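You operate a simulated robot arm through the tools that you are given. There is no shell and no other tool.

Carry out the task below with a simulated robot arm. There is one attempt and no reset: what you move stays moved.

Task
Free the green shoe that is stuck in the pads.
Fine: in this order: stop button in, main switch off, air out, RUN selector to FREE, post out, shoe into the empty cradle.

Only the result counts: the job must be done as asked and must still hold three seconds after the hand-in. Knocking over, shifting, dropping, spilling or breaking anything else fails it.

Robot
A 7-joint arm with a three-finger gripper, fixed in place. Base frame: the origin is on the floor under the middle of its stand, x ahead of it, y to its left, z up. Lengths are in cm, angles in rad, forces in N, time in s.
It reaches about 134.2 cm from its shoulder. Its first joint turns from -2.897 to 2.897 rad. Payload 2.69 kg.
Tool frame: the origin (TCP) lies between the finger pads and is the grasp point; the fingertips stand 3 cm ahead of it; z points along the fingers, y is the line along which they close. The gripper opens to 12.8 cm; its body begins 11.7 cm behind the TCP.
Orientation is that of the tool frame in the base frame, as a unit quaternion [w, x, y, z]. With the fingers straight down and closing along the base's y, the tool's x points along the base's -x, its y along +y and its z along -z.

Tools
- The arm moves only by the tool send_rows. Its argument "moves" is a list of rows, each a list of 2 entries, a list of its own where there are three numbers: the shift along the tool's x, y, z in cm, then the turn, a rotation vector about the tool's x, y, z in rad. In form: [[[x, y, z], [wx, wy, wz]], ...]. A call has 1 to 20 rows; each row shifts and turns the commanded pose from where the row before left it, along the tool's axes as they then stand. "jaw" is the opening, from 0 (shut) to 1 (fully open), set as the call begins (left out, the last holds). A row lasts 0.2 s, in which the tool goes at most 5 cm and 0.15 rad; a call with a longer step from one row to the next is refused whole, and so is a gripper value outside its range. A pose out of reach is approached as far as the arm can. The call stops where the force on the tool passes 80 N (or 10 N more than at its start, if that is more) or the arm is blocked; 0.2 s more then pass. Each finger travels about 12.7 cm/s and halts on what it meets, pressing with about 40 N; the grip force reading is that of the motor and also rises with nothing between the fingers. The clock runs only during rows and for 0.2 s after the last one: add rows that do not move to give the fingers time. It gives the time, the measured TCP pose, the force on the tool (base axes), the opening and the grip force at its end, in the units of the frame above (readings bear some noise), with the torque about the TCP (base axes, N m) and any sound that the robot's microphone picked up, and new pictures: "pictures" is both (left out), scene, wrist or none.
- Cameras (640 x 400 px; columns grow to the right, rows downward): "scene" is fixed at [40.08, -65.07, 139.49]; the picture's right is [0.96, -0.28, 0.00], its down [-0.13, -0.44, -0.89] and it looks along [0.25, 0.85, -0.46] (base axes); focal length 335 px, centre (320, 200). "wrist" rides on the gripper at [5.8, 5.4, -13.1] in the tool frame; the picture's right is [-0.68, 0.74, 0.00], its down [-0.62, -0.57, -0.55] and it looks along [-0.40, -0.37, 0.84] (tool axes); focal length 234 px, centre (320, 200).
- slide_trunk(by): moves the trunk up (or, below 0, down) by that many cm; the arm rides with it, the base frame stays. It gives what a move gives, with no picture.
- locate(camera, pixels): there is no depth. For up to 12 entries [column, row, z] of the newest picture of that camera ("zoom" is the newest enlarged one), the place [x, y] in the base frame at which the ray of that pixel passes the height z, good to about 0.2 cm. No time passes.
- enlarge(camera, box): a new picture of the part [left, top, right, bottom] of that camera's present view, enlarged. No time passes.
- job_done(): hands the job in; it is judged then, once.

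Leave the gripper open and the arm clear of the work at the hand-in unless told otherwise.

The tools are called after "Request:" as name(argument=value, ...) on one line, values as JSON. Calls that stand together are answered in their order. send_rows: Moves the arm, as the interface text tells. Its arguments: {"type":"object","properties":{"moves":{"type":"array"},"jaw":{"type":"number"},"pictures":{"type":"string","enum":["both","scene","wrist","none"]}},"required":["moves"]} The other tools are called the same way: slide_trunk (by) moves the trunk up or down; locate (camera, pixels) gives the place at which the rays of pixels pass given heights; enlarge (camera, box) takes an enlarged picture of a part of a camera's view; job_done () hands the job in.

At the start:

```text
clock: 0.0
position: [61.23, 14.95, 118.55]
tool_rot: [0.0, -0.001, 1.0, 0.0]
ft_force: [0.1, 0.1, -0.1]
moment: [0.0, 0.0, 0.04]
opening: 12.78
grip_force: 0.1
trunk travel left (down, up): [-20.0, 15.0]
```

scene: 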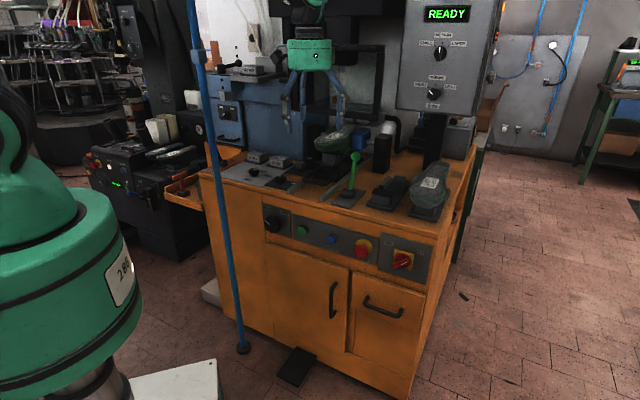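
wrist: 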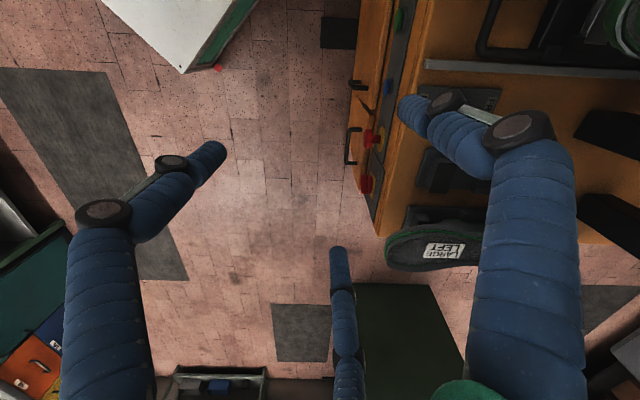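

I see an orange machine with a front panel (buttons, red stop button, red main switch), a bench top with a green lever, and a panel with READY display. I'll enlarge several parts of the scene view before moving.

Request:
enlarge(camera="scene", box=[200, 120, 480, 300])

Request:
enlarge(camera="scene", box=[380, 0, 520, 130])

Request:
enlarge(camera="scene", box=[190, 0, 420, 150])

Request:
enlarge(camera="scene", box=[290, 110, 460, 220])

Request:
enlarge(camera="scene", box=[480, 0, 640, 150])

```text
2.22 times, centred on (340, 210) of scene
```

zoom: 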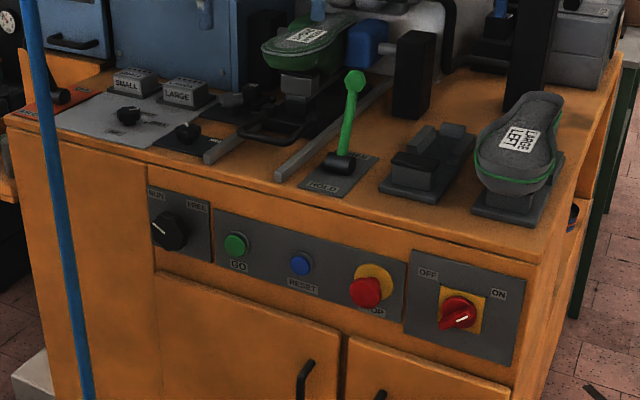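

```text
3.08 times, centred on (450, 65) of scene
```

zoom: 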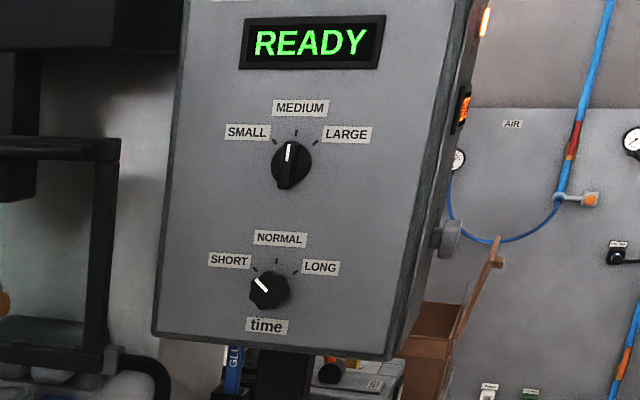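

```text
2.67 times, centred on (305, 75) of scene
```

zoom: 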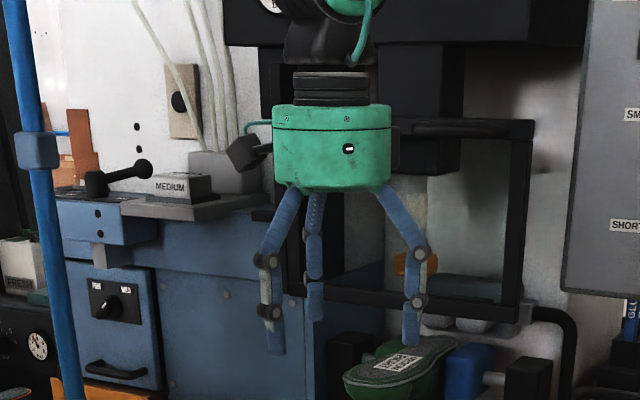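

```text
3.64 times, centred on (375, 165) of scene
```

zoom: 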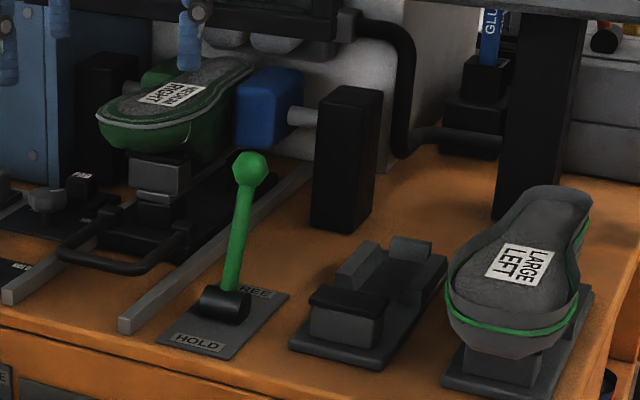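

```text
2.67 times, centred on (560, 75) of scene
```

zoom: 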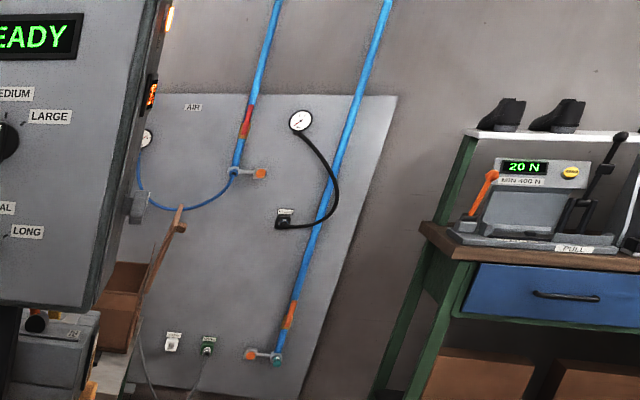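

The shoe labelled MEDIUM RIGHT sits on a carriage with a handle between blue pads. I need to find the air control and read the labels, so I'll zoom closer on several areas.

Request:
enlarge(camera="scene", box=[200, 140, 300, 200])

Request:
enlarge(camera="scene", box=[255, 195, 345, 255])

Request:
enlarge(camera="scene", box=[345, 225, 435, 285])

Request:
enlarge(camera="scene", box=[205, 50, 295, 150])

Request:
enlarge(camera="scene", box=[70, 110, 230, 220])

Request:
enlarge(camera="scene", box=[280, 110, 380, 190])

Request:
enlarge(camera="scene", box=[470, 0, 530, 60])

Request:
enlarge(camera="scene", box=[500, 20, 580, 150])

```text
6.40 times, centred on (250, 170) of scene
```

zoom: 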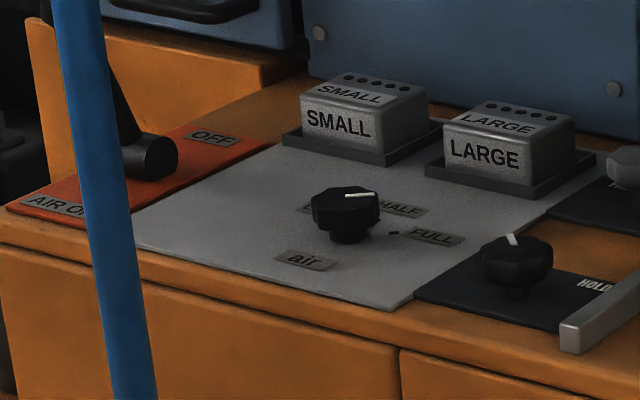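

```text
6.67 times, centred on (300, 225) of scene
```

zoom: 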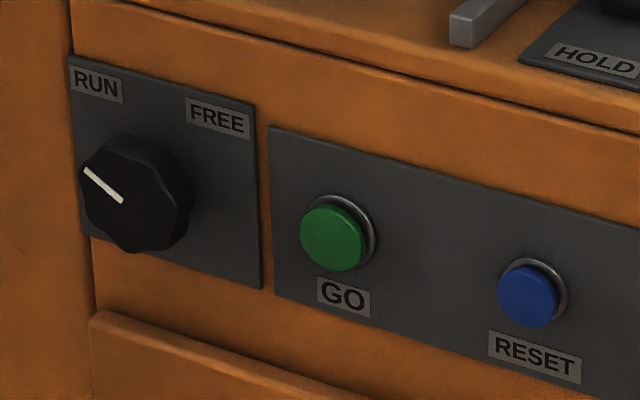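

```text
6.67 times, centred on (390, 255) of scene
```

zoom: 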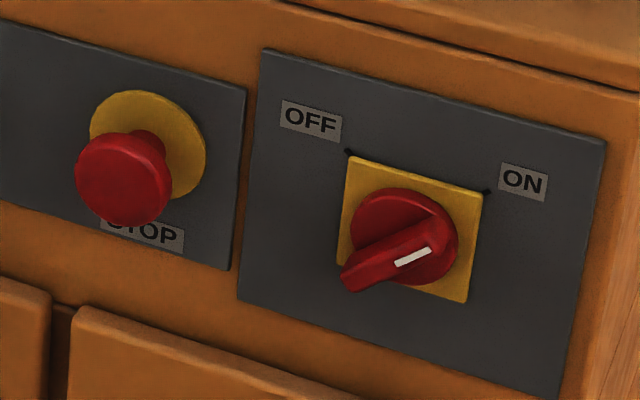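

```text
4.00 times, centred on (250, 100) of scene
```

zoom: 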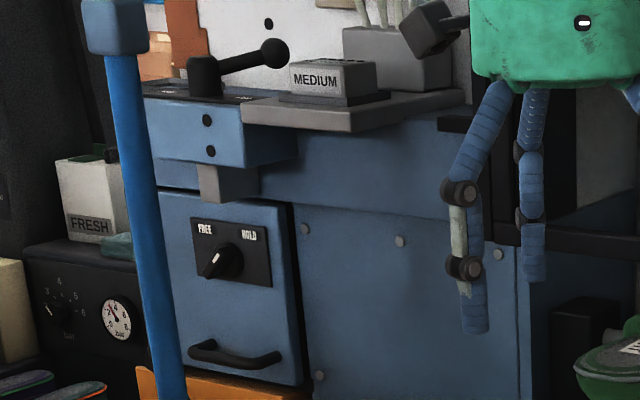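

```text
3.64 times, centred on (150, 165) of scene
```

zoom: 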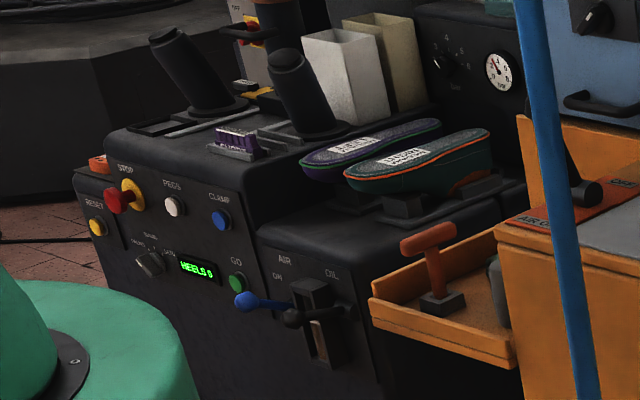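

```text
5.00 times, centred on (330, 150) of scene
```

zoom: 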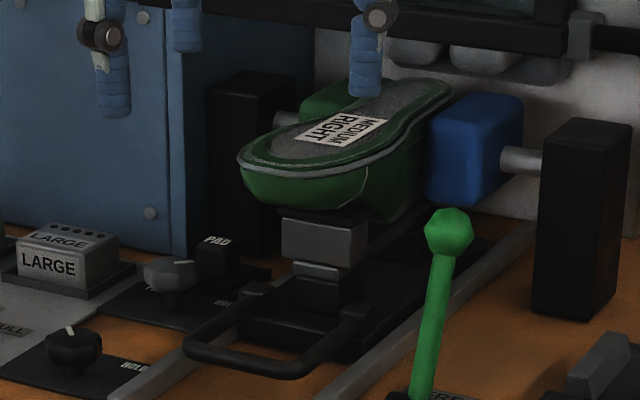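

```text
6.67 times, centred on (500, 30) of scene
```

zoom: 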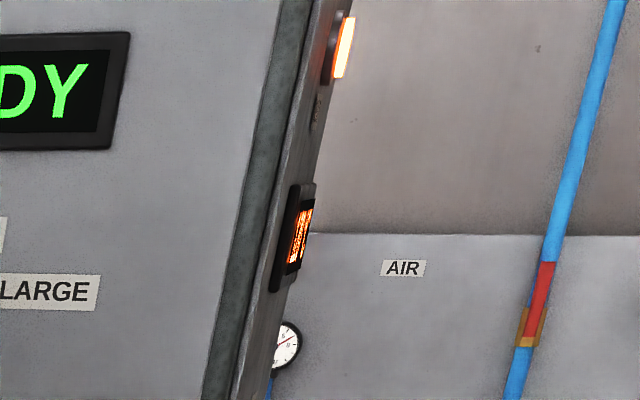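

```text
3.08 times, centred on (540, 85) of scene
```

zoom: 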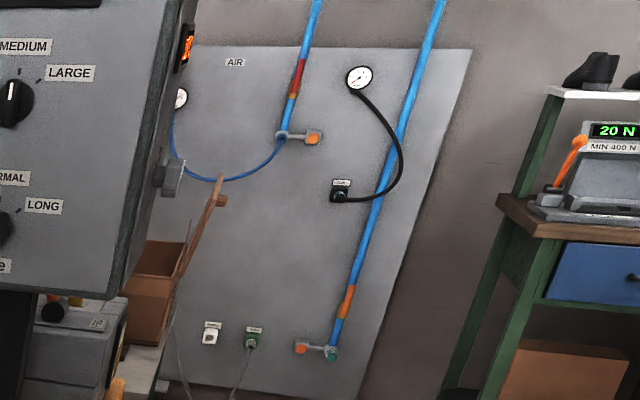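

The bench has an "AIR ON / OFF" lever on a red plate at left and several knobs. I'll use locate to get the geometry of the front panel and bench at trial heights.

Request:
locate(camera="scene", pixels=[[302, 230, 74], [330, 238, 74], [362, 248, 74], [402, 260, 74], [275, 221, 74], [200, 172, 83], [448, 240, 83], [476, 148, 83], [272, 208, 83], [440, 250, 80]])

Request:
locate(camera="wrist", pixels=[[370, 137, 74], [366, 183, 74], [400, 18, 74], [387, 88, 74], [432, 18, 83], [385, 236, 83], [450, 250, 90], [580, 238, 83]])

Request:
enlarge(camera="wrist", box=[340, 0, 640, 280])

```text
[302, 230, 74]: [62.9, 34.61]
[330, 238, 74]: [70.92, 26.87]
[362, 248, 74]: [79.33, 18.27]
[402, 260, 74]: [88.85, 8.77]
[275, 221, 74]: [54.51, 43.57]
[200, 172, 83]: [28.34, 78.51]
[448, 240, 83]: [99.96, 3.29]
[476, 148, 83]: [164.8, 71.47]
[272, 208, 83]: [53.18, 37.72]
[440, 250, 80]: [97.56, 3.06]
```

```text
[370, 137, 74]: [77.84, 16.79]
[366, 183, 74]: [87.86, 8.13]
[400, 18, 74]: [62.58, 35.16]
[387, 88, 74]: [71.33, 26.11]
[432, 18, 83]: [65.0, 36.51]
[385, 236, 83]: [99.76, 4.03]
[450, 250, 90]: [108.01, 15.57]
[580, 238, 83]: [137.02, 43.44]
```

```text
1.43 times, centred on (490, 140) of wrist
```

zoom: 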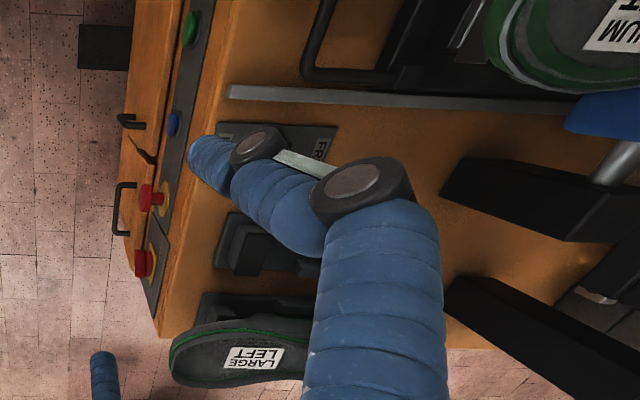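

Triangulating: the front face runs along (0.707,-0.707), facing the robot at 45°, bench top near z≈83. STOP is near (79,18,74). I'll turn the tool about its z so the wrist camera looks into the machine.

Request:
send_rows(moves=[[[0, 0, 0], [0, 0, -0.14]], [[0, 0, 0], [0, 0, -0.14]], [[0, 0, 0], [0, 0, -0.14]], [[0, 0, 0], [0, 0, -0.14]], [[0, 0, 0], [0, 0, -0.14]], [[0, 0, 0], [0, 0, -0.14]], [[0, 0, 0], [0, 0, -0.14]], [[0, 0, 0], [0, 0, -0.14]], [[0, 0, 0], [0, 0, -0.14]], [[0, 0, 0], [0, 0, -0.14]], [[0, 0, 0], [0, 0, -0.136]]])

```text
clock: 2.4
position: [61.2, 14.87, 118.47]
tool_rot: [0.0, -0.696, 0.718, 0.0]
ft_force: [-0.1, -0.3, -0.1]
moment: [0.0, 0.02, 0.01]
opening: 12.81
grip_force: 0.0
trunk travel left (down, up): [-20.0, 15.0]
```

scene: 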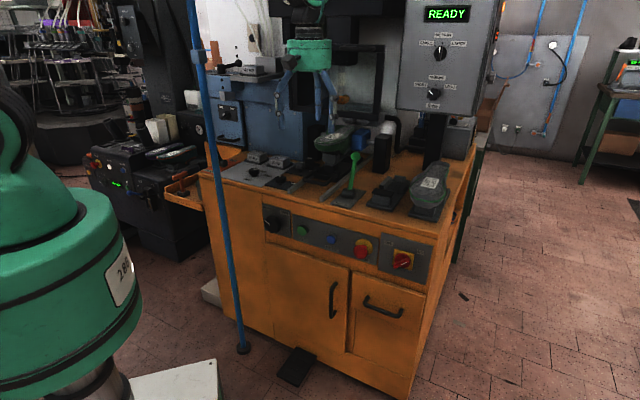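
wrist: 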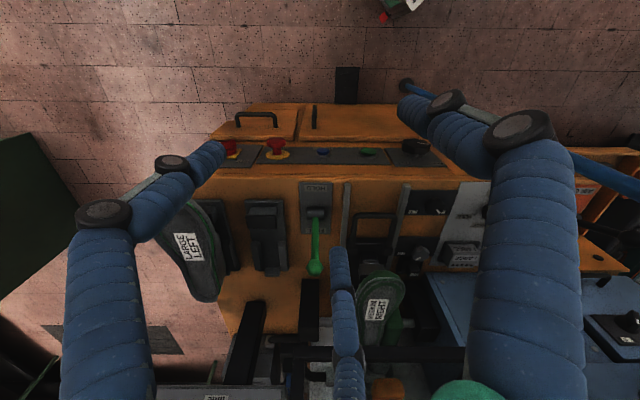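

The wrist view shows the bench (upside-down in picture). I'll enlarge its parts: right-side controls around (450,230), the lever (315,235), and the air plate (590,200).

Request:
enlarge(camera="wrist", box=[200, 120, 340, 220])

Request:
enlarge(camera="wrist", box=[260, 170, 360, 290])

Request:
enlarge(camera="wrist", box=[350, 180, 500, 290])

Request:
enlarge(camera="wrist", box=[560, 140, 640, 220])

Request:
enlarge(camera="wrist", box=[340, 100, 480, 200])

Request:
enlarge(camera="wrist", box=[340, 240, 480, 400])

```text
4.00 times, centred on (270, 170) of wrist
```

zoom: 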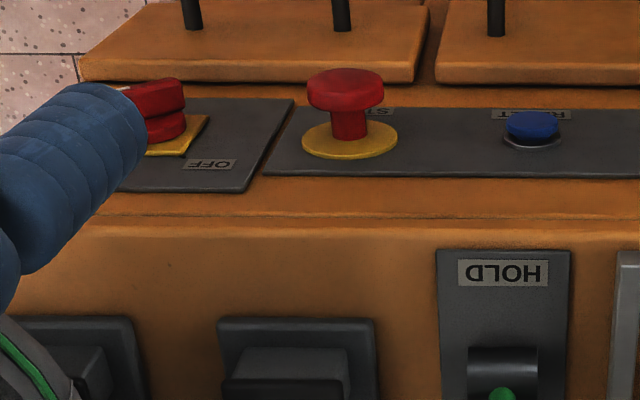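

```text
3.33 times, centred on (310, 230) of wrist
```

zoom: 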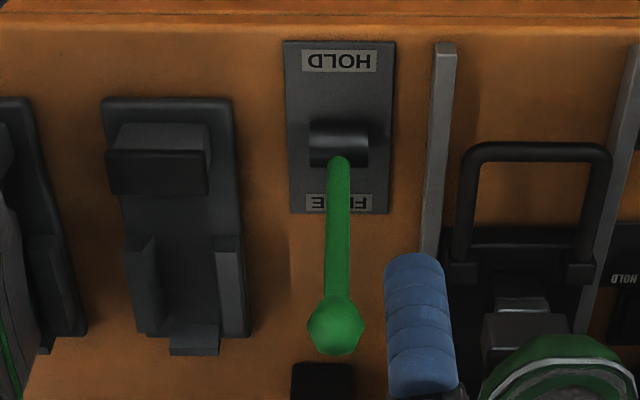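

```text
3.64 times, centred on (425, 235) of wrist
```

zoom: 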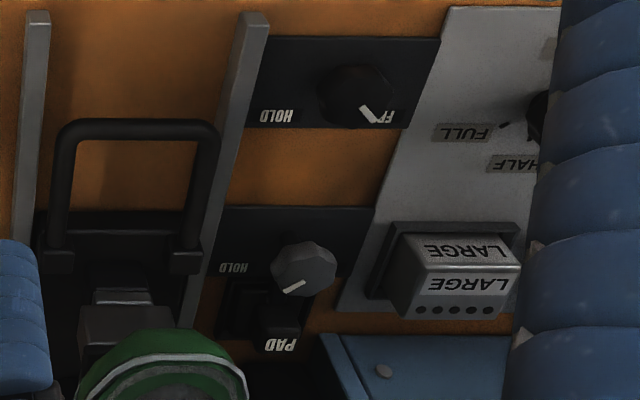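

```text
5.00 times, centred on (600, 180) of wrist
```

zoom: 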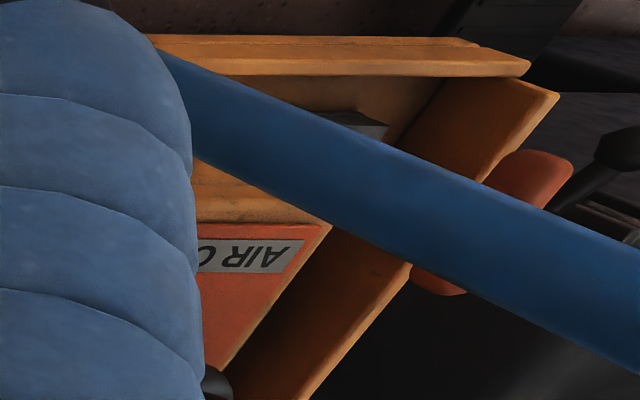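

```text
4.00 times, centred on (410, 150) of wrist
```

zoom: 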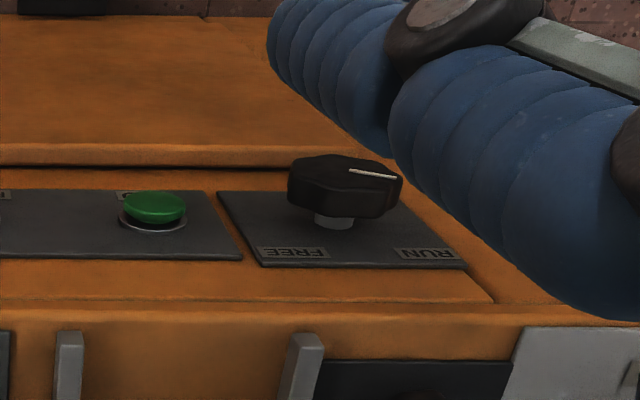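

```text
2.50 times, centred on (410, 320) of wrist
```

zoom: 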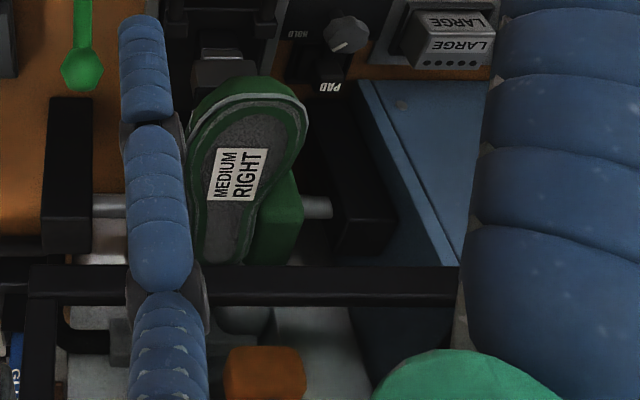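

The fingers' shape when closed matters for pressing and turning. I'll shut the gripper in free air and look at it.

Request:
send_rows(moves=[[[0, 0, 0], [0, 0, 0]], [[0, 0, 0], [0, 0, 0]], [[0, 0, 0], [0, 0, 0]], [[0, 0, 0], [0, 0, 0]], [[0, 0, 0], [0, 0, 0]], [[0, 0, 0], [0, 0, 0]]], jaw=0)

Request:
enlarge(camera="scene", box=[250, 20, 390, 150])

Request:
enlarge(camera="wrist", box=[440, 100, 640, 300])

```text
clock: 3.8
position: [61.12, 14.9, 118.49]
tool_rot: [0.0, -0.695, 0.719, 0.0]
ft_force: [-0.3, 0.3, 0.5]
moment: [0.01, 0.0, 0.0]
opening: 0.18
grip_force: 31.3
trunk travel left (down, up): [-20.0, 15.0]
```

scene: 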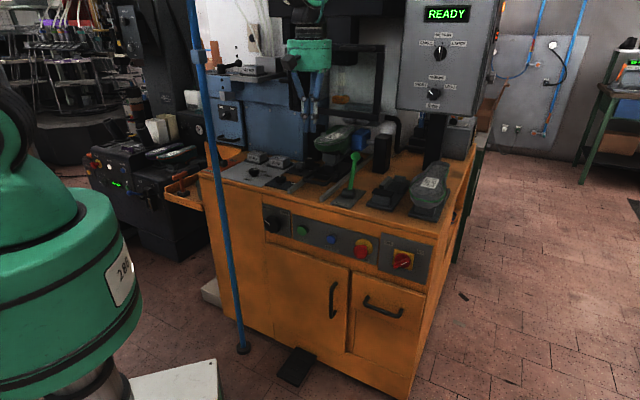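
wrist: 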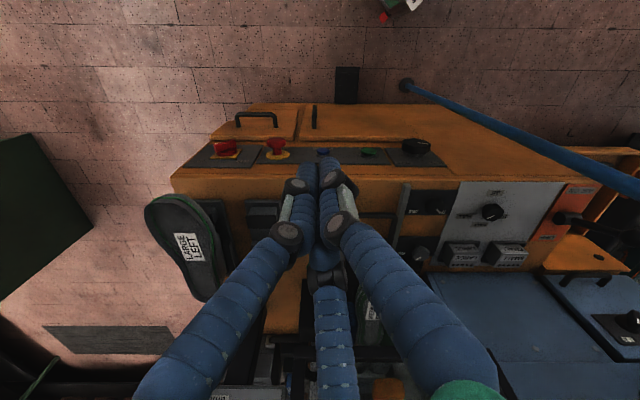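

```text
3.08 times, centred on (320, 85) of scene
```

zoom: 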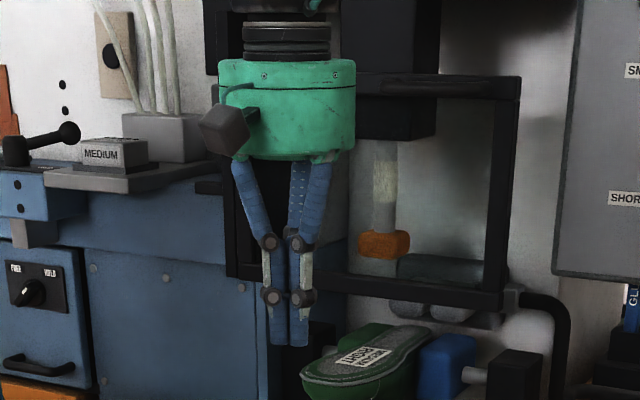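

```text
2.00 times, centred on (540, 200) of wrist
```

zoom: 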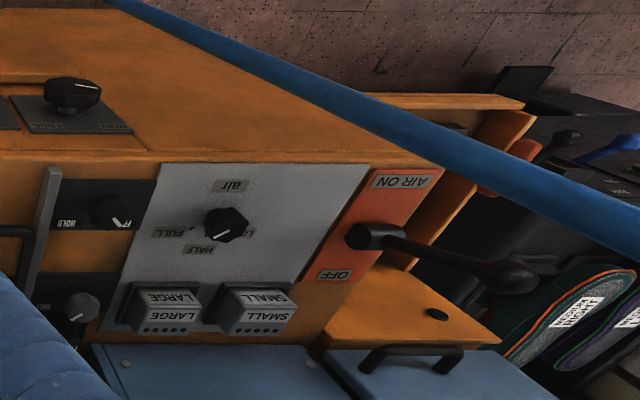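

The fingers meet at the axis when shut, a narrow tip. The AIR lever is tilted toward "AIR ON" (front); OFF is at the back. Now I'll get exact panel positions: enlarge the wrist view of the panel.

Request:
enlarge(camera="wrist", box=[180, 110, 300, 185])

Request:
enlarge(camera="wrist", box=[380, 110, 500, 250])

Request:
enlarge(camera="wrist", box=[520, 160, 640, 260])

Request:
locate(camera="scene", pixels=[[360.5, 251.7, 72], [360.5, 251.7, 74], [360.5, 251.7, 76], [402, 261, 70], [402, 261, 72], [402, 261, 74], [272.6, 224, 72], [272.6, 224, 74], [272.6, 224, 76], [243, 348, 0], [218, 180, 70], [201, 70, 120]])

Request:
locate(camera="wrist", pixels=[[276.5, 142.5, 72], [276.5, 142.5, 74], [276.5, 142.5, 76], [417, 147, 72], [417, 147, 74], [417, 147, 76], [406, 85, 0], [600, 178, 90], [600, 178, 80], [567.5, 218.5, 86], [632.5, 236, 95], [632.5, 236, 100]])

```text
5.33 times, centred on (240, 148) of wrist
```

zoom: 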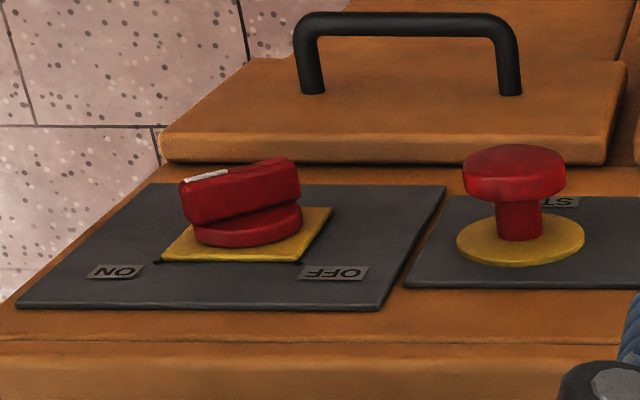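

```text
2.86 times, centred on (440, 180) of wrist
```

zoom: 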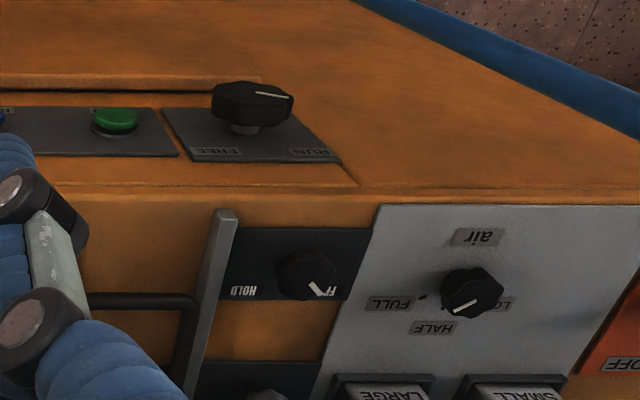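

```text
4.00 times, centred on (580, 210) of wrist
```

zoom: 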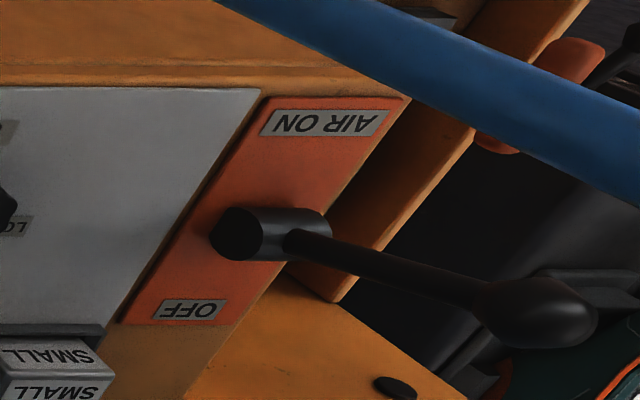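

```text
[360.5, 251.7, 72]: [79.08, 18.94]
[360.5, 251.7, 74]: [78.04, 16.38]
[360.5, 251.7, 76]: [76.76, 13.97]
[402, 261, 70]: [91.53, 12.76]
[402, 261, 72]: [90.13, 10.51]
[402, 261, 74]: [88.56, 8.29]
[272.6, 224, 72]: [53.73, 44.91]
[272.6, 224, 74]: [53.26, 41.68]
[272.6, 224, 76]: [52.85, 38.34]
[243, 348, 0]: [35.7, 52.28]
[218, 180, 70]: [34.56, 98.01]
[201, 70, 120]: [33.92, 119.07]
```

```text
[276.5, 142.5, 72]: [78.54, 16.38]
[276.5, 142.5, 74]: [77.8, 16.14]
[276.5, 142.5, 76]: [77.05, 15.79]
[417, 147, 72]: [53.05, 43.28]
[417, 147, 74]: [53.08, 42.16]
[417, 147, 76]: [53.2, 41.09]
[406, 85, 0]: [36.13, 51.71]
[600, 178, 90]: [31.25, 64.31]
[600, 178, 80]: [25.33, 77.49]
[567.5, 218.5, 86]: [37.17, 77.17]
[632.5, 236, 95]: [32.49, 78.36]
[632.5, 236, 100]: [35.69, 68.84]
```

STOP head is near (77.9, 16.3, 74), RUN knob near (53.2, 42.2, 73.7), a vertical blue pole stands at about (36, 52). I'll pitch the tool so the fingers point into the machine (along (0.707,0.707,0)), staying in place.

Request:
send_rows(moves=[[[0, 0, 0], [0.0975, -0.1044, 0]], [[0, 0, 0], [0.0975, -0.1044, 0]], [[0, 0, 0], [0.0975, -0.1044, 0]], [[0, 0, 0], [0.0975, -0.1044, 0]], [[0, 0, 0], [0.0975, -0.1044, 0]], [[0, 0, 0], [0.0975, -0.1044, 0]], [[0, 0, 0], [0.0975, -0.1044, 0]], [[0, 0, 0], [0.0975, -0.1044, 0]], [[0, 0, 0], [0.0975, -0.1044, 0]], [[0, 0, 0], [0.0975, -0.1044, 0]], [[0, 0, 0], [0.0975, -0.1044, 0]]])

```text
clock: 6.2
position: [59.78, 12.14, 131.33]
tool_rot: [0.697, -0.494, 0.519, 0.023]
ft_force: [0.6, -0.7, -0.3]
moment: [0.02, -0.04, 0.09]
opening: 0.21
grip_force: 31.4
out of reach, approached as far as the arm can: row 9, 10, 11
trunk travel left (down, up): [-20.0, 15.0]
```

scene: 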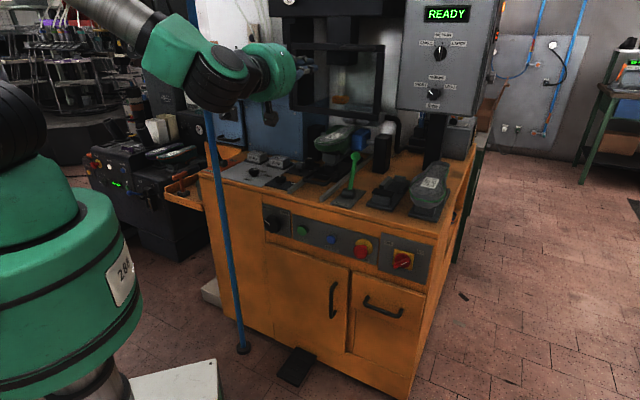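
wrist: 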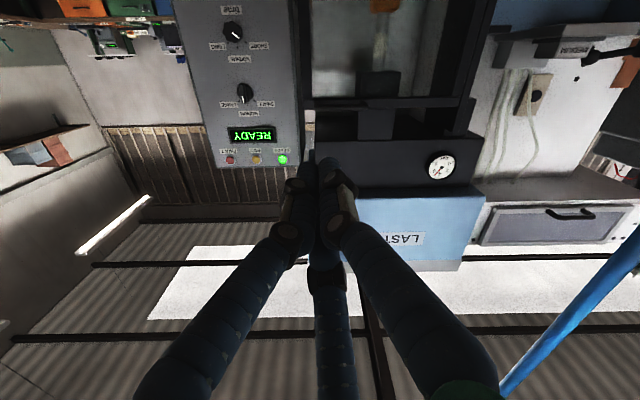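

Orientation reached but the arm sits at z=131 (wrist limit: forearm slopes down too much). Lowering the trunk will flatten the forearm. Fingertips are ~15 cm in front of the machine face, so sliding down is clear.

Request:
slide_trunk(by=-20)

```text
clock: 8.4
position: [59.58, 12.2, 111.34]
tool_rot: [0.697, -0.494, 0.52, 0.023]
ft_force: [-0.4, -0.3, -0.4]
moment: [-0.02, -0.02, 0.0]
opening: 0.24
grip_force: 31.6
trunk travel left (down, up): [0.0, 35.0]
```

Position followed by −20 exactly. Now move down and to the right toward the front of STOP, in a first part, checking tracking.

Request:
send_rows(moves=[[[3.35, 1.93, 0.48], [0, 0, 0]], [[3.35, 1.93, 0.48], [0, 0, 0]], [[3.35, 1.93, 0.48], [0, 0, 0]], [[3.35, 1.93, 0.48], [0, 0, 0]]])

```text
clock: 9.4
position: [61.28, 8.36, 109.32]
tool_rot: [0.691, -0.494, 0.527, 0.03]
ft_force: [-1.0, -0.3, 0.3]
moment: [0.01, 0.04, -0.01]
opening: 0.21
grip_force: 30.6
out of reach, approached as far as the arm can: row 1, 2, 3, 4
trunk travel left (down, up): [0.0, 35.0]
```

scene: 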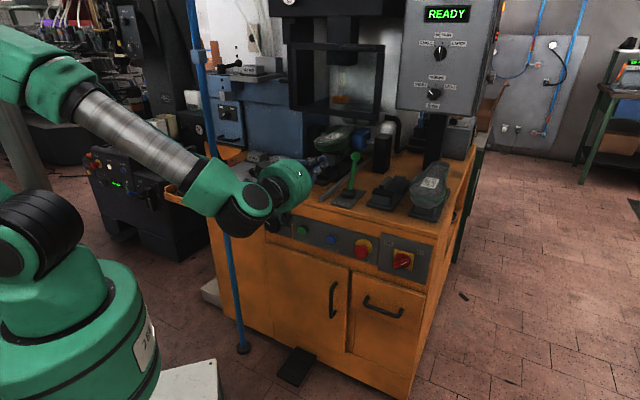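
wrist: 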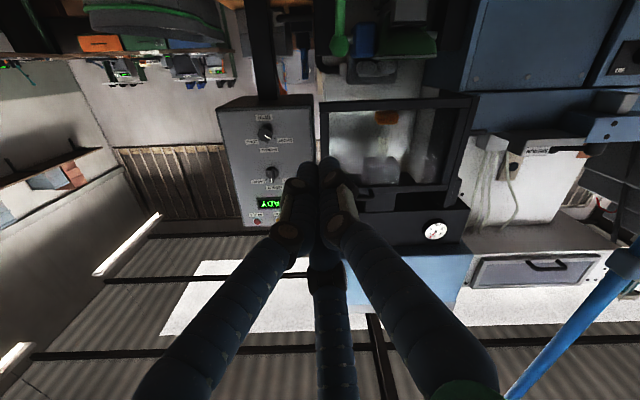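

A horizontal approach this low is out of reach (the face is too near the robot). I'll instead point the fingers about 45° downward into the machine: pitch back by 0.785 rad.

Request:
send_rows(moves=[[[0, 0, 0], [-0.0894, 0.0957, 0]], [[0, 0, 0], [-0.0894, 0.0957, 0]], [[0, 0, 0], [-0.0894, 0.0957, 0]], [[0, 0, 0], [-0.0894, 0.0957, 0]], [[0, 0, 0], [-0.0894, 0.0957, 0]], [[0, 0, 0], [-0.0894, 0.0957, 0]], [[0, 0, 0], [0, 0, 0]], [[0, 0, 0], [0, 0, 0]]])

```text
clock: 11.2
position: [61.27, 8.34, 109.13]
tool_rot: [0.369, -0.645, 0.669, 0.019]
ft_force: [0.0, 0.1, -0.1]
moment: [0.01, 0.02, 0.01]
opening: 0.17
grip_force: 32.3
trunk travel left (down, up): [0.0, 35.0]
```

scene: 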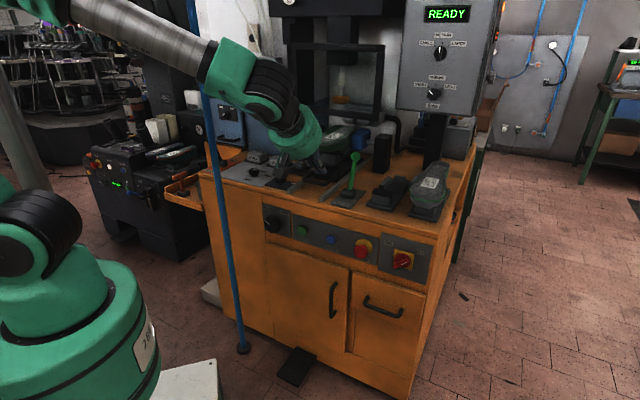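
wrist: 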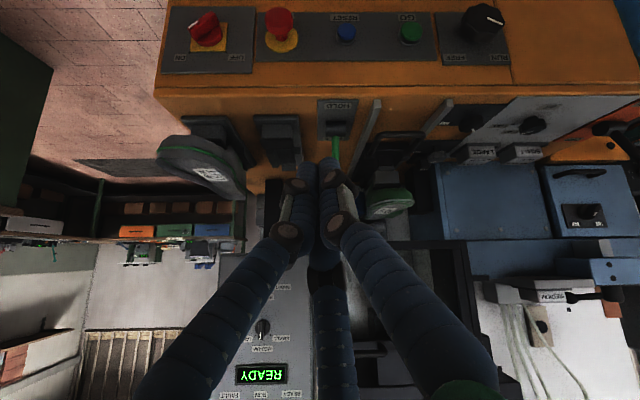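

When unreachable, the command resets to the reached pose — good. Tool now points ~45° down-inward. From this view STOP is at wrist (280,25), switch (207,32). I'll move to a standoff ~7 cm in front of STOP's head.

Request:
send_rows(moves=[[[2.11, 0.76, 3.7], [0, 0, 0]], [[2.11, 0.76, 3.7], [0, 0, 0]], [[2.11, 0.76, 3.7], [0, 0, 0]], [[2.11, 0.76, 3.7], [0, 0, 0]], [[2.11, 0.76, 3.7], [0, 0, 0]], [[2.11, 0.76, 3.7], [0, 0, 0]], [[2.11, 0.76, 3.7], [0, 0, 0]], [[2.11, 0.76, 3.7], [0, 0, 0]], [[0, 0, 0], [0, 0, 0]]])

```text
clock: 13.2
position: [71.7, 9.7, 76.23]
tool_rot: [0.369, -0.645, 0.669, 0.019]
ft_force: [-1.0, -0.3, 0.1]
moment: [-0.02, -0.05, 0.0]
opening: 0.21
grip_force: 30.8
trunk travel left (down, up): [0.0, 35.0]
```

scene: 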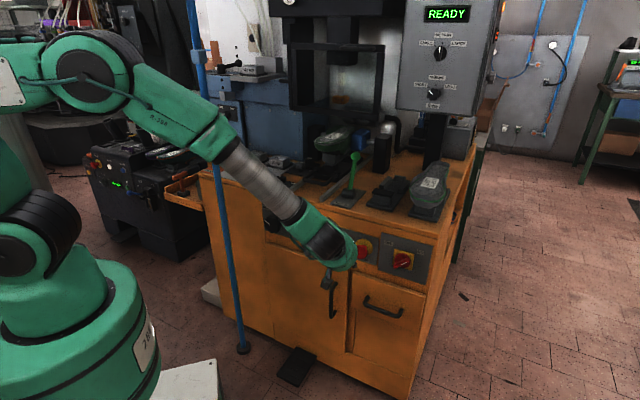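
wrist: 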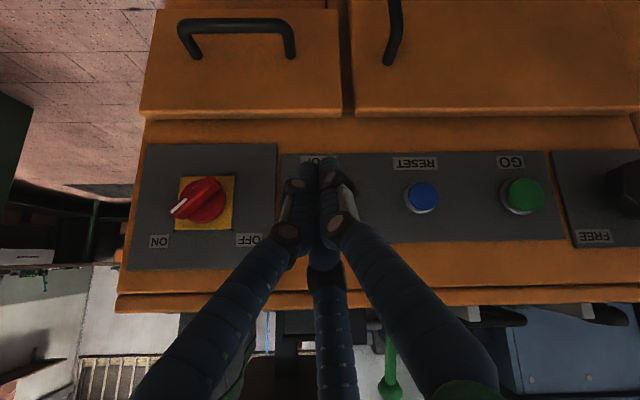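

Fingertips are ~6 cm in front of STOP (centre u matches). I'll advance along the face normal: 5 cm, then half-centimetre steps, watching force and sound.

Request:
send_rows(moves=[[[-1.318, -1.255, 1.715], [0, 0, 0]], [[-1.318, -1.255, 1.715], [0, 0, 0]], [[-0.264, -0.251, 0.343], [0, 0, 0]], [[-0.264, -0.251, 0.343], [0, 0, 0]], [[-0.264, -0.251, 0.343], [0, 0, 0]], [[-0.264, -0.251, 0.343], [0, 0, 0]]])

```text
clock: 14.5
position: [75.57, 13.78, 75.9]
tool_rot: [0.367, -0.644, 0.671, 0.019]
ft_force: [-20.5, -25.8, -8.0]
moment: [1.13, -0.92, 0.25]
opening: 0.22
grip_force: 31.7
trunk travel left (down, up): [0.0, 35.0]
heard: click
stopped in row 6: the force on the tool passed its limit at 88 N (the readings are from after the stop); the commanded pose is now the measured one
```

scene: 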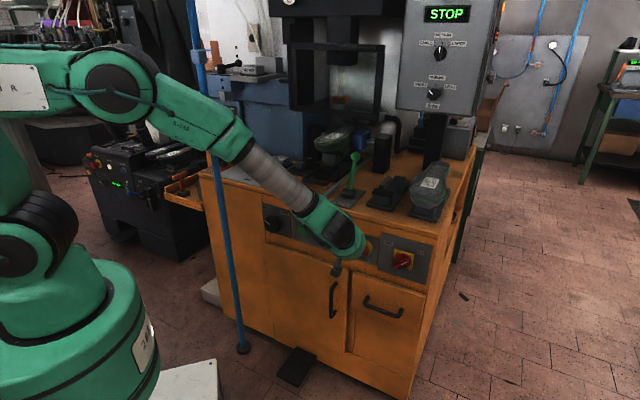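
wrist: 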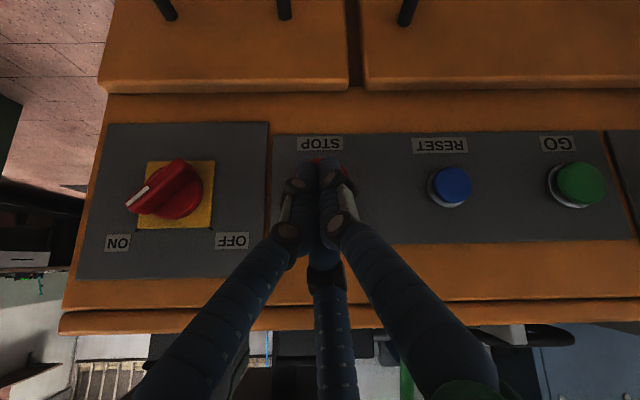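

Click heard and the display reads STOP. I retreat 8 cm along the normal.

Request:
send_rows(moves=[[[1.054, 1.004, -1.372], [0, 0, 0]], [[2.108, 2.008, -2.744], [0, 0, 0]], [[1.054, 1.004, -1.372], [0, 0, 0]], [[0, 0, 0], [0, 0, 0]]])

Request:
enlarge(camera="scene", box=[345, 225, 435, 285])

Request:
enlarge(camera="wrist", box=[110, 120, 350, 270])

```text
clock: 15.5
position: [70.42, 8.73, 76.1]
tool_rot: [0.368, -0.645, 0.67, 0.019]
ft_force: [-0.4, 0.2, -0.2]
moment: [0.04, -0.02, 0.02]
opening: 0.21
grip_force: 31.6
trunk travel left (down, up): [0.0, 35.0]
```

scene: 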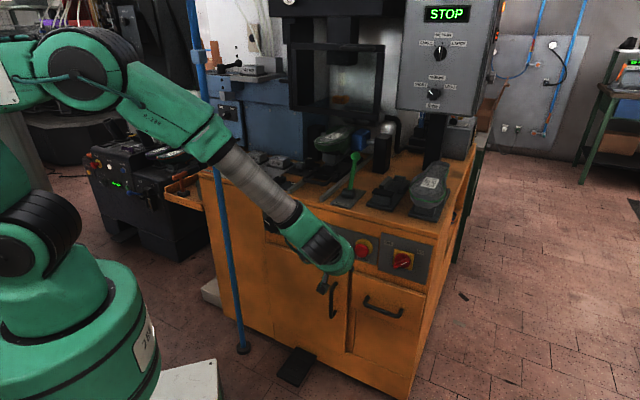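
wrist: 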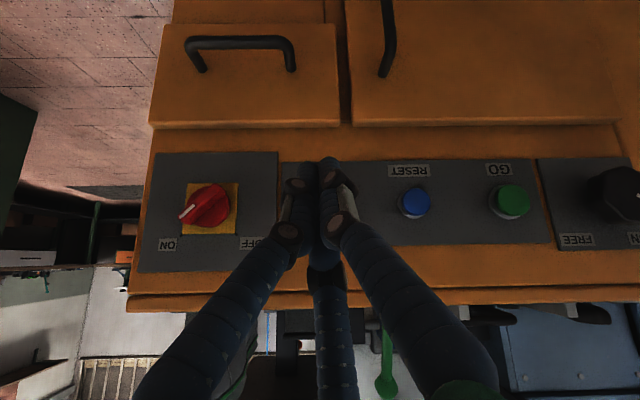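

```text
6.67 times, centred on (390, 255) of scene
```

zoom: 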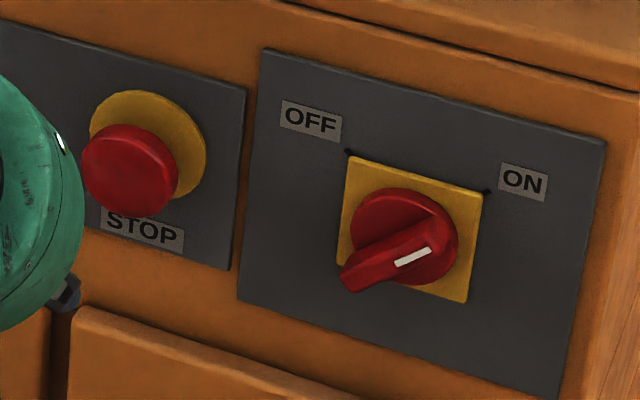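

```text
2.67 times, centred on (230, 195) of wrist
```

zoom: 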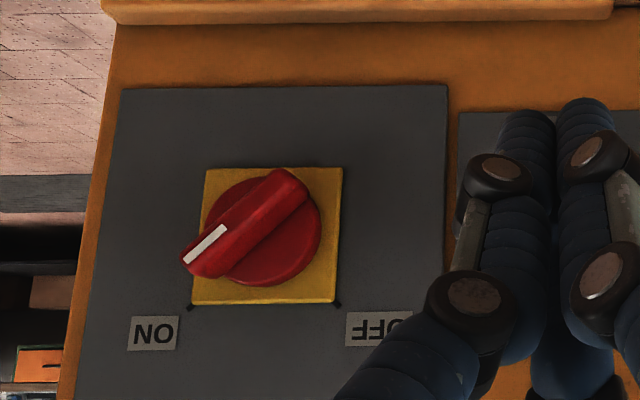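

The STOP is visibly in. The main switch bar (mark toward ON) is clear. I'll triangulate its bar centre: wrist (201.9,204.4), scene (401.2,263.4), plus label marks.

Request:
locate(camera="scene", pixels=[[401.2, 263.4, 71], [401.2, 263.4, 72], [401.2, 263.4, 73], [401.2, 263.4, 74], [401.2, 263.4, 75], [402.6, 260.3, 72], [402.6, 260.3, 73], [402.6, 260.3, 74]])

Request:
locate(camera="wrist", pixels=[[201.9, 204.4, 71], [201.9, 204.4, 72], [201.9, 204.4, 73], [201.9, 204.4, 74], [201.9, 204.4, 75], [208.3, 207, 72], [208.3, 207, 73], [208.3, 207, 74], [405, 245, 76]])

```text
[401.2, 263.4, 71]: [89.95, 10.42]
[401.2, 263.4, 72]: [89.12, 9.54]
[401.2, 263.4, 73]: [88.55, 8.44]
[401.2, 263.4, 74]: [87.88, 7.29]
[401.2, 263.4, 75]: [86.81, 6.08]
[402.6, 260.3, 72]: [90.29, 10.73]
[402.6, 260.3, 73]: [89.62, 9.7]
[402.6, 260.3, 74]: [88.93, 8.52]
```

```text
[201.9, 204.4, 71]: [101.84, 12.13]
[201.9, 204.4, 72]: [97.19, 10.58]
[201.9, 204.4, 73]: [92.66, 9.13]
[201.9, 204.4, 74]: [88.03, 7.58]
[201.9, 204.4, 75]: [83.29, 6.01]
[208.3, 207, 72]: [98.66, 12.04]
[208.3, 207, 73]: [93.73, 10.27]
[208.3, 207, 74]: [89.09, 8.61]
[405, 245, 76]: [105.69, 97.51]
```

Bar centre ≈ (87.95, 7.4, 74); its upper-right end is the ON end. I'll bring the shut fingertips to the right of that end (20.5 cm to the right, 1.6 up), then advance 6 cm and look before pushing left.

Request:
send_rows(moves=[[[2.59, -3.16, -0.33], [0, 0, 0]], [[2.59, -3.16, -0.33], [0, 0, 0]], [[2.59, -3.16, -0.33], [0, 0, 0]], [[2.59, -3.16, -0.33], [0, 0, 0]], [[2.59, -3.16, -0.33], [0, 0, 0]], [[-1.58, -1.51, 2.06], [0, 0, 0]], [[-1.58, -1.51, 2.06], [0, 0, 0]], [[0, 0, 0], [0, 0, 0]]])

Request:
enlarge(camera="scene", box=[345, 215, 465, 290])

Request:
enlarge(camera="wrist", box=[240, 120, 440, 245])

```text
clock: 17.3
position: [89.21, -1.47, 77.5]
tool_rot: [0.367, -0.645, 0.67, 0.019]
ft_force: [0.6, -0.1, -0.5]
moment: [-0.02, -0.02, 0.0]
opening: 0.22
grip_force: 31.2
trunk travel left (down, up): [0.0, 35.0]
```

scene: 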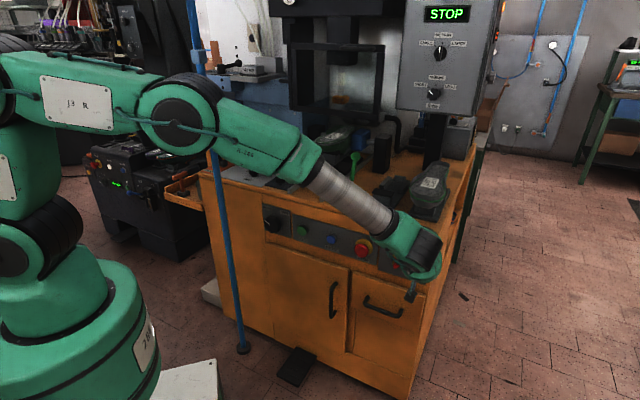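
wrist: 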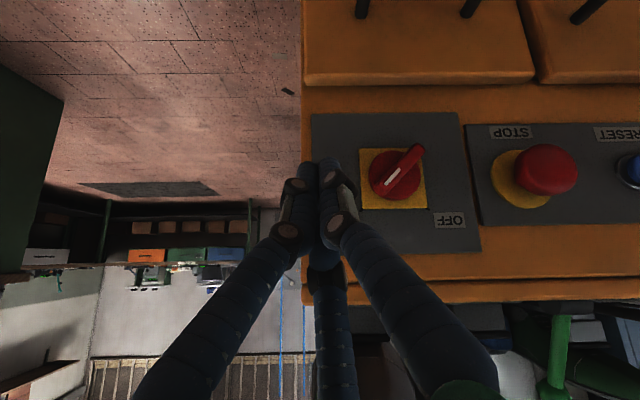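

```text
5.33 times, centred on (405, 252) of scene
```

zoom: 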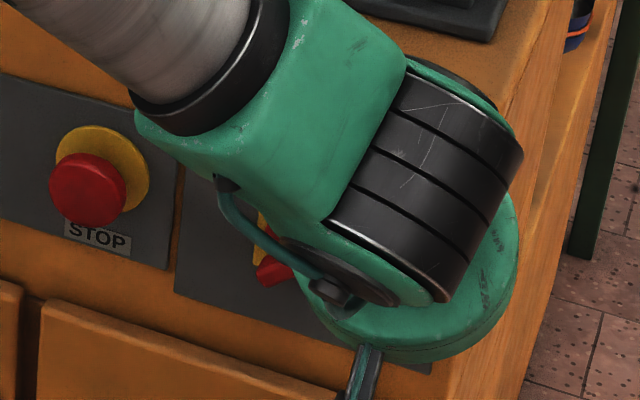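

```text
3.20 times, centred on (340, 182) of wrist
```

zoom: 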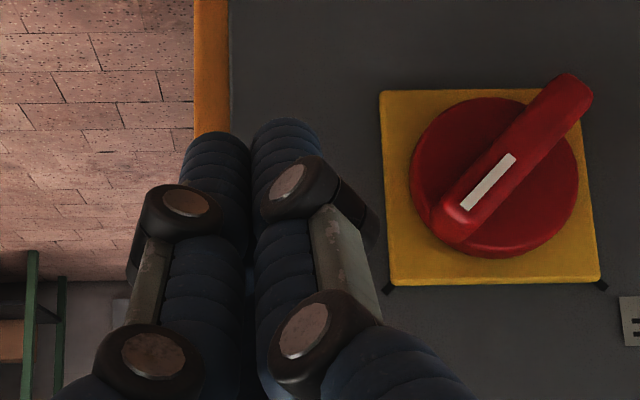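

Fingertips (zoom (215–285,135)) are right of the switch. Advance 3.2 cm so tips overlap the bar's depth, then push left in 1 cm steps.

Request:
send_rows(moves=[[[-0.843, -0.803, 1.098], [0, 0, 0]], [[-0.843, -0.803, 1.098], [0, 0, 0]], [[-0.674, 0.738, 0.023], [0, 0, 0]], [[-0.674, 0.738, 0.023], [0, 0, 0]], [[-0.674, 0.738, 0.023], [0, 0, 0]], [[-0.674, 0.738, 0.023], [0, 0, 0]], [[-0.674, 0.738, 0.023], [0, 0, 0]], [[0, 0, 0], [0, 0, 0]]])

Request:
enlarge(camera="wrist", box=[240, 120, 440, 245])

```text
clock: 19.1
position: [87.92, 4.39, 77.33]
tool_rot: [0.367, -0.645, 0.67, 0.02]
ft_force: [1.8, -2.2, 0.1]
moment: [-0.06, -0.02, -0.03]
opening: 0.22
grip_force: 32.3
trunk travel left (down, up): [0.0, 35.0]
```

scene: 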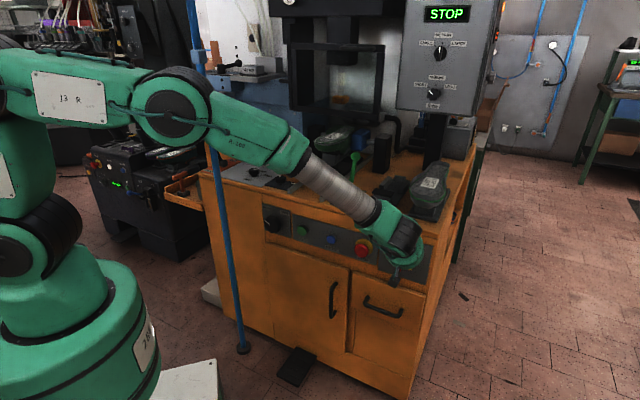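
wrist: 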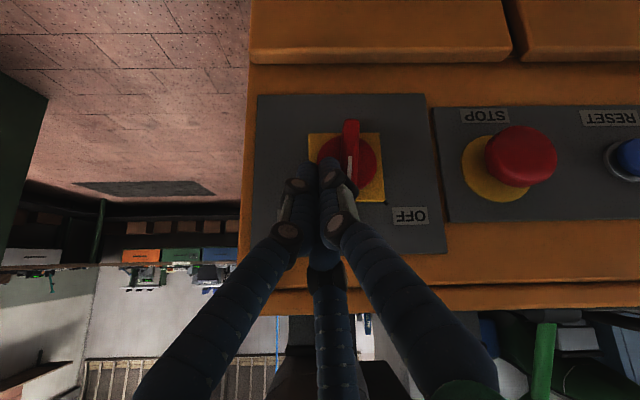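

```text
3.20 times, centred on (340, 182) of wrist
```

zoom: 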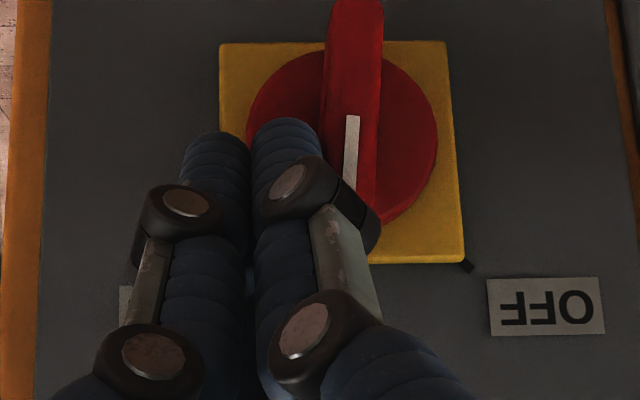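

The bar has turned to about vertical. Continue pushing left in small steps.

Request:
send_rows(moves=[[[-0.404, 0.443, 0.014], [0, 0, 0]], [[-0.404, 0.443, 0.014], [0, 0, 0]], [[-0.404, 0.443, 0.014], [0, 0, 0]], [[-0.404, 0.443, 0.014], [0, 0, 0]], [[-0.404, 0.443, 0.014], [0, 0, 0]], [[0, 0, 0], [0, 0, 0]]])

Request:
enlarge(camera="wrist", box=[240, 120, 440, 245])

```text
clock: 20.3
position: [86.57, 5.56, 78.47]
tool_rot: [0.372, -0.643, 0.669, 0.011]
ft_force: [4.8, -1.1, 6.4]
moment: [0.12, -0.1, -0.09]
opening: 0.2
grip_force: 31.6
trunk travel left (down, up): [0.0, 35.0]
stopped in row 6: the force on the tool passed its limit at 83 N (the readings are from after the stop); the commanded pose is now the measured one
```

scene: 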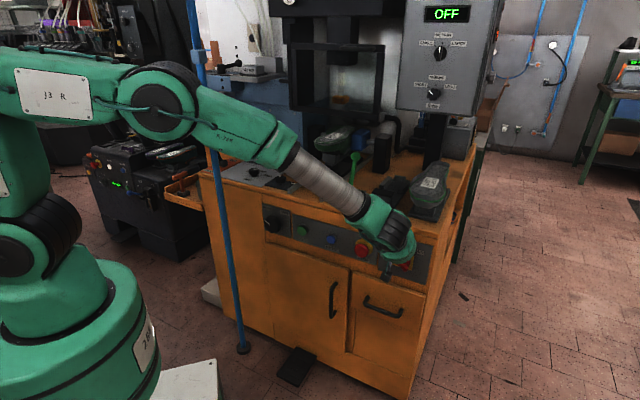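
wrist: 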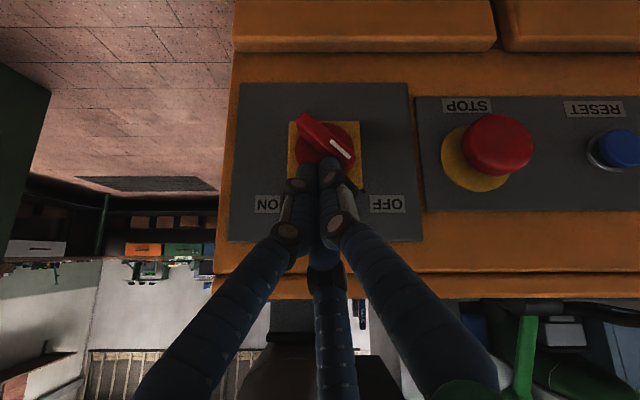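

```text
3.20 times, centred on (340, 182) of wrist
```

zoom: 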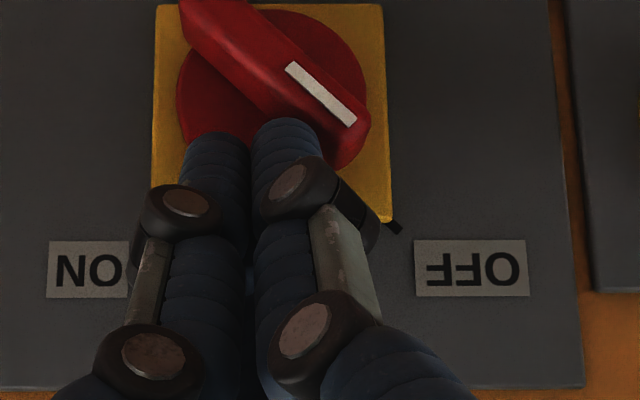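

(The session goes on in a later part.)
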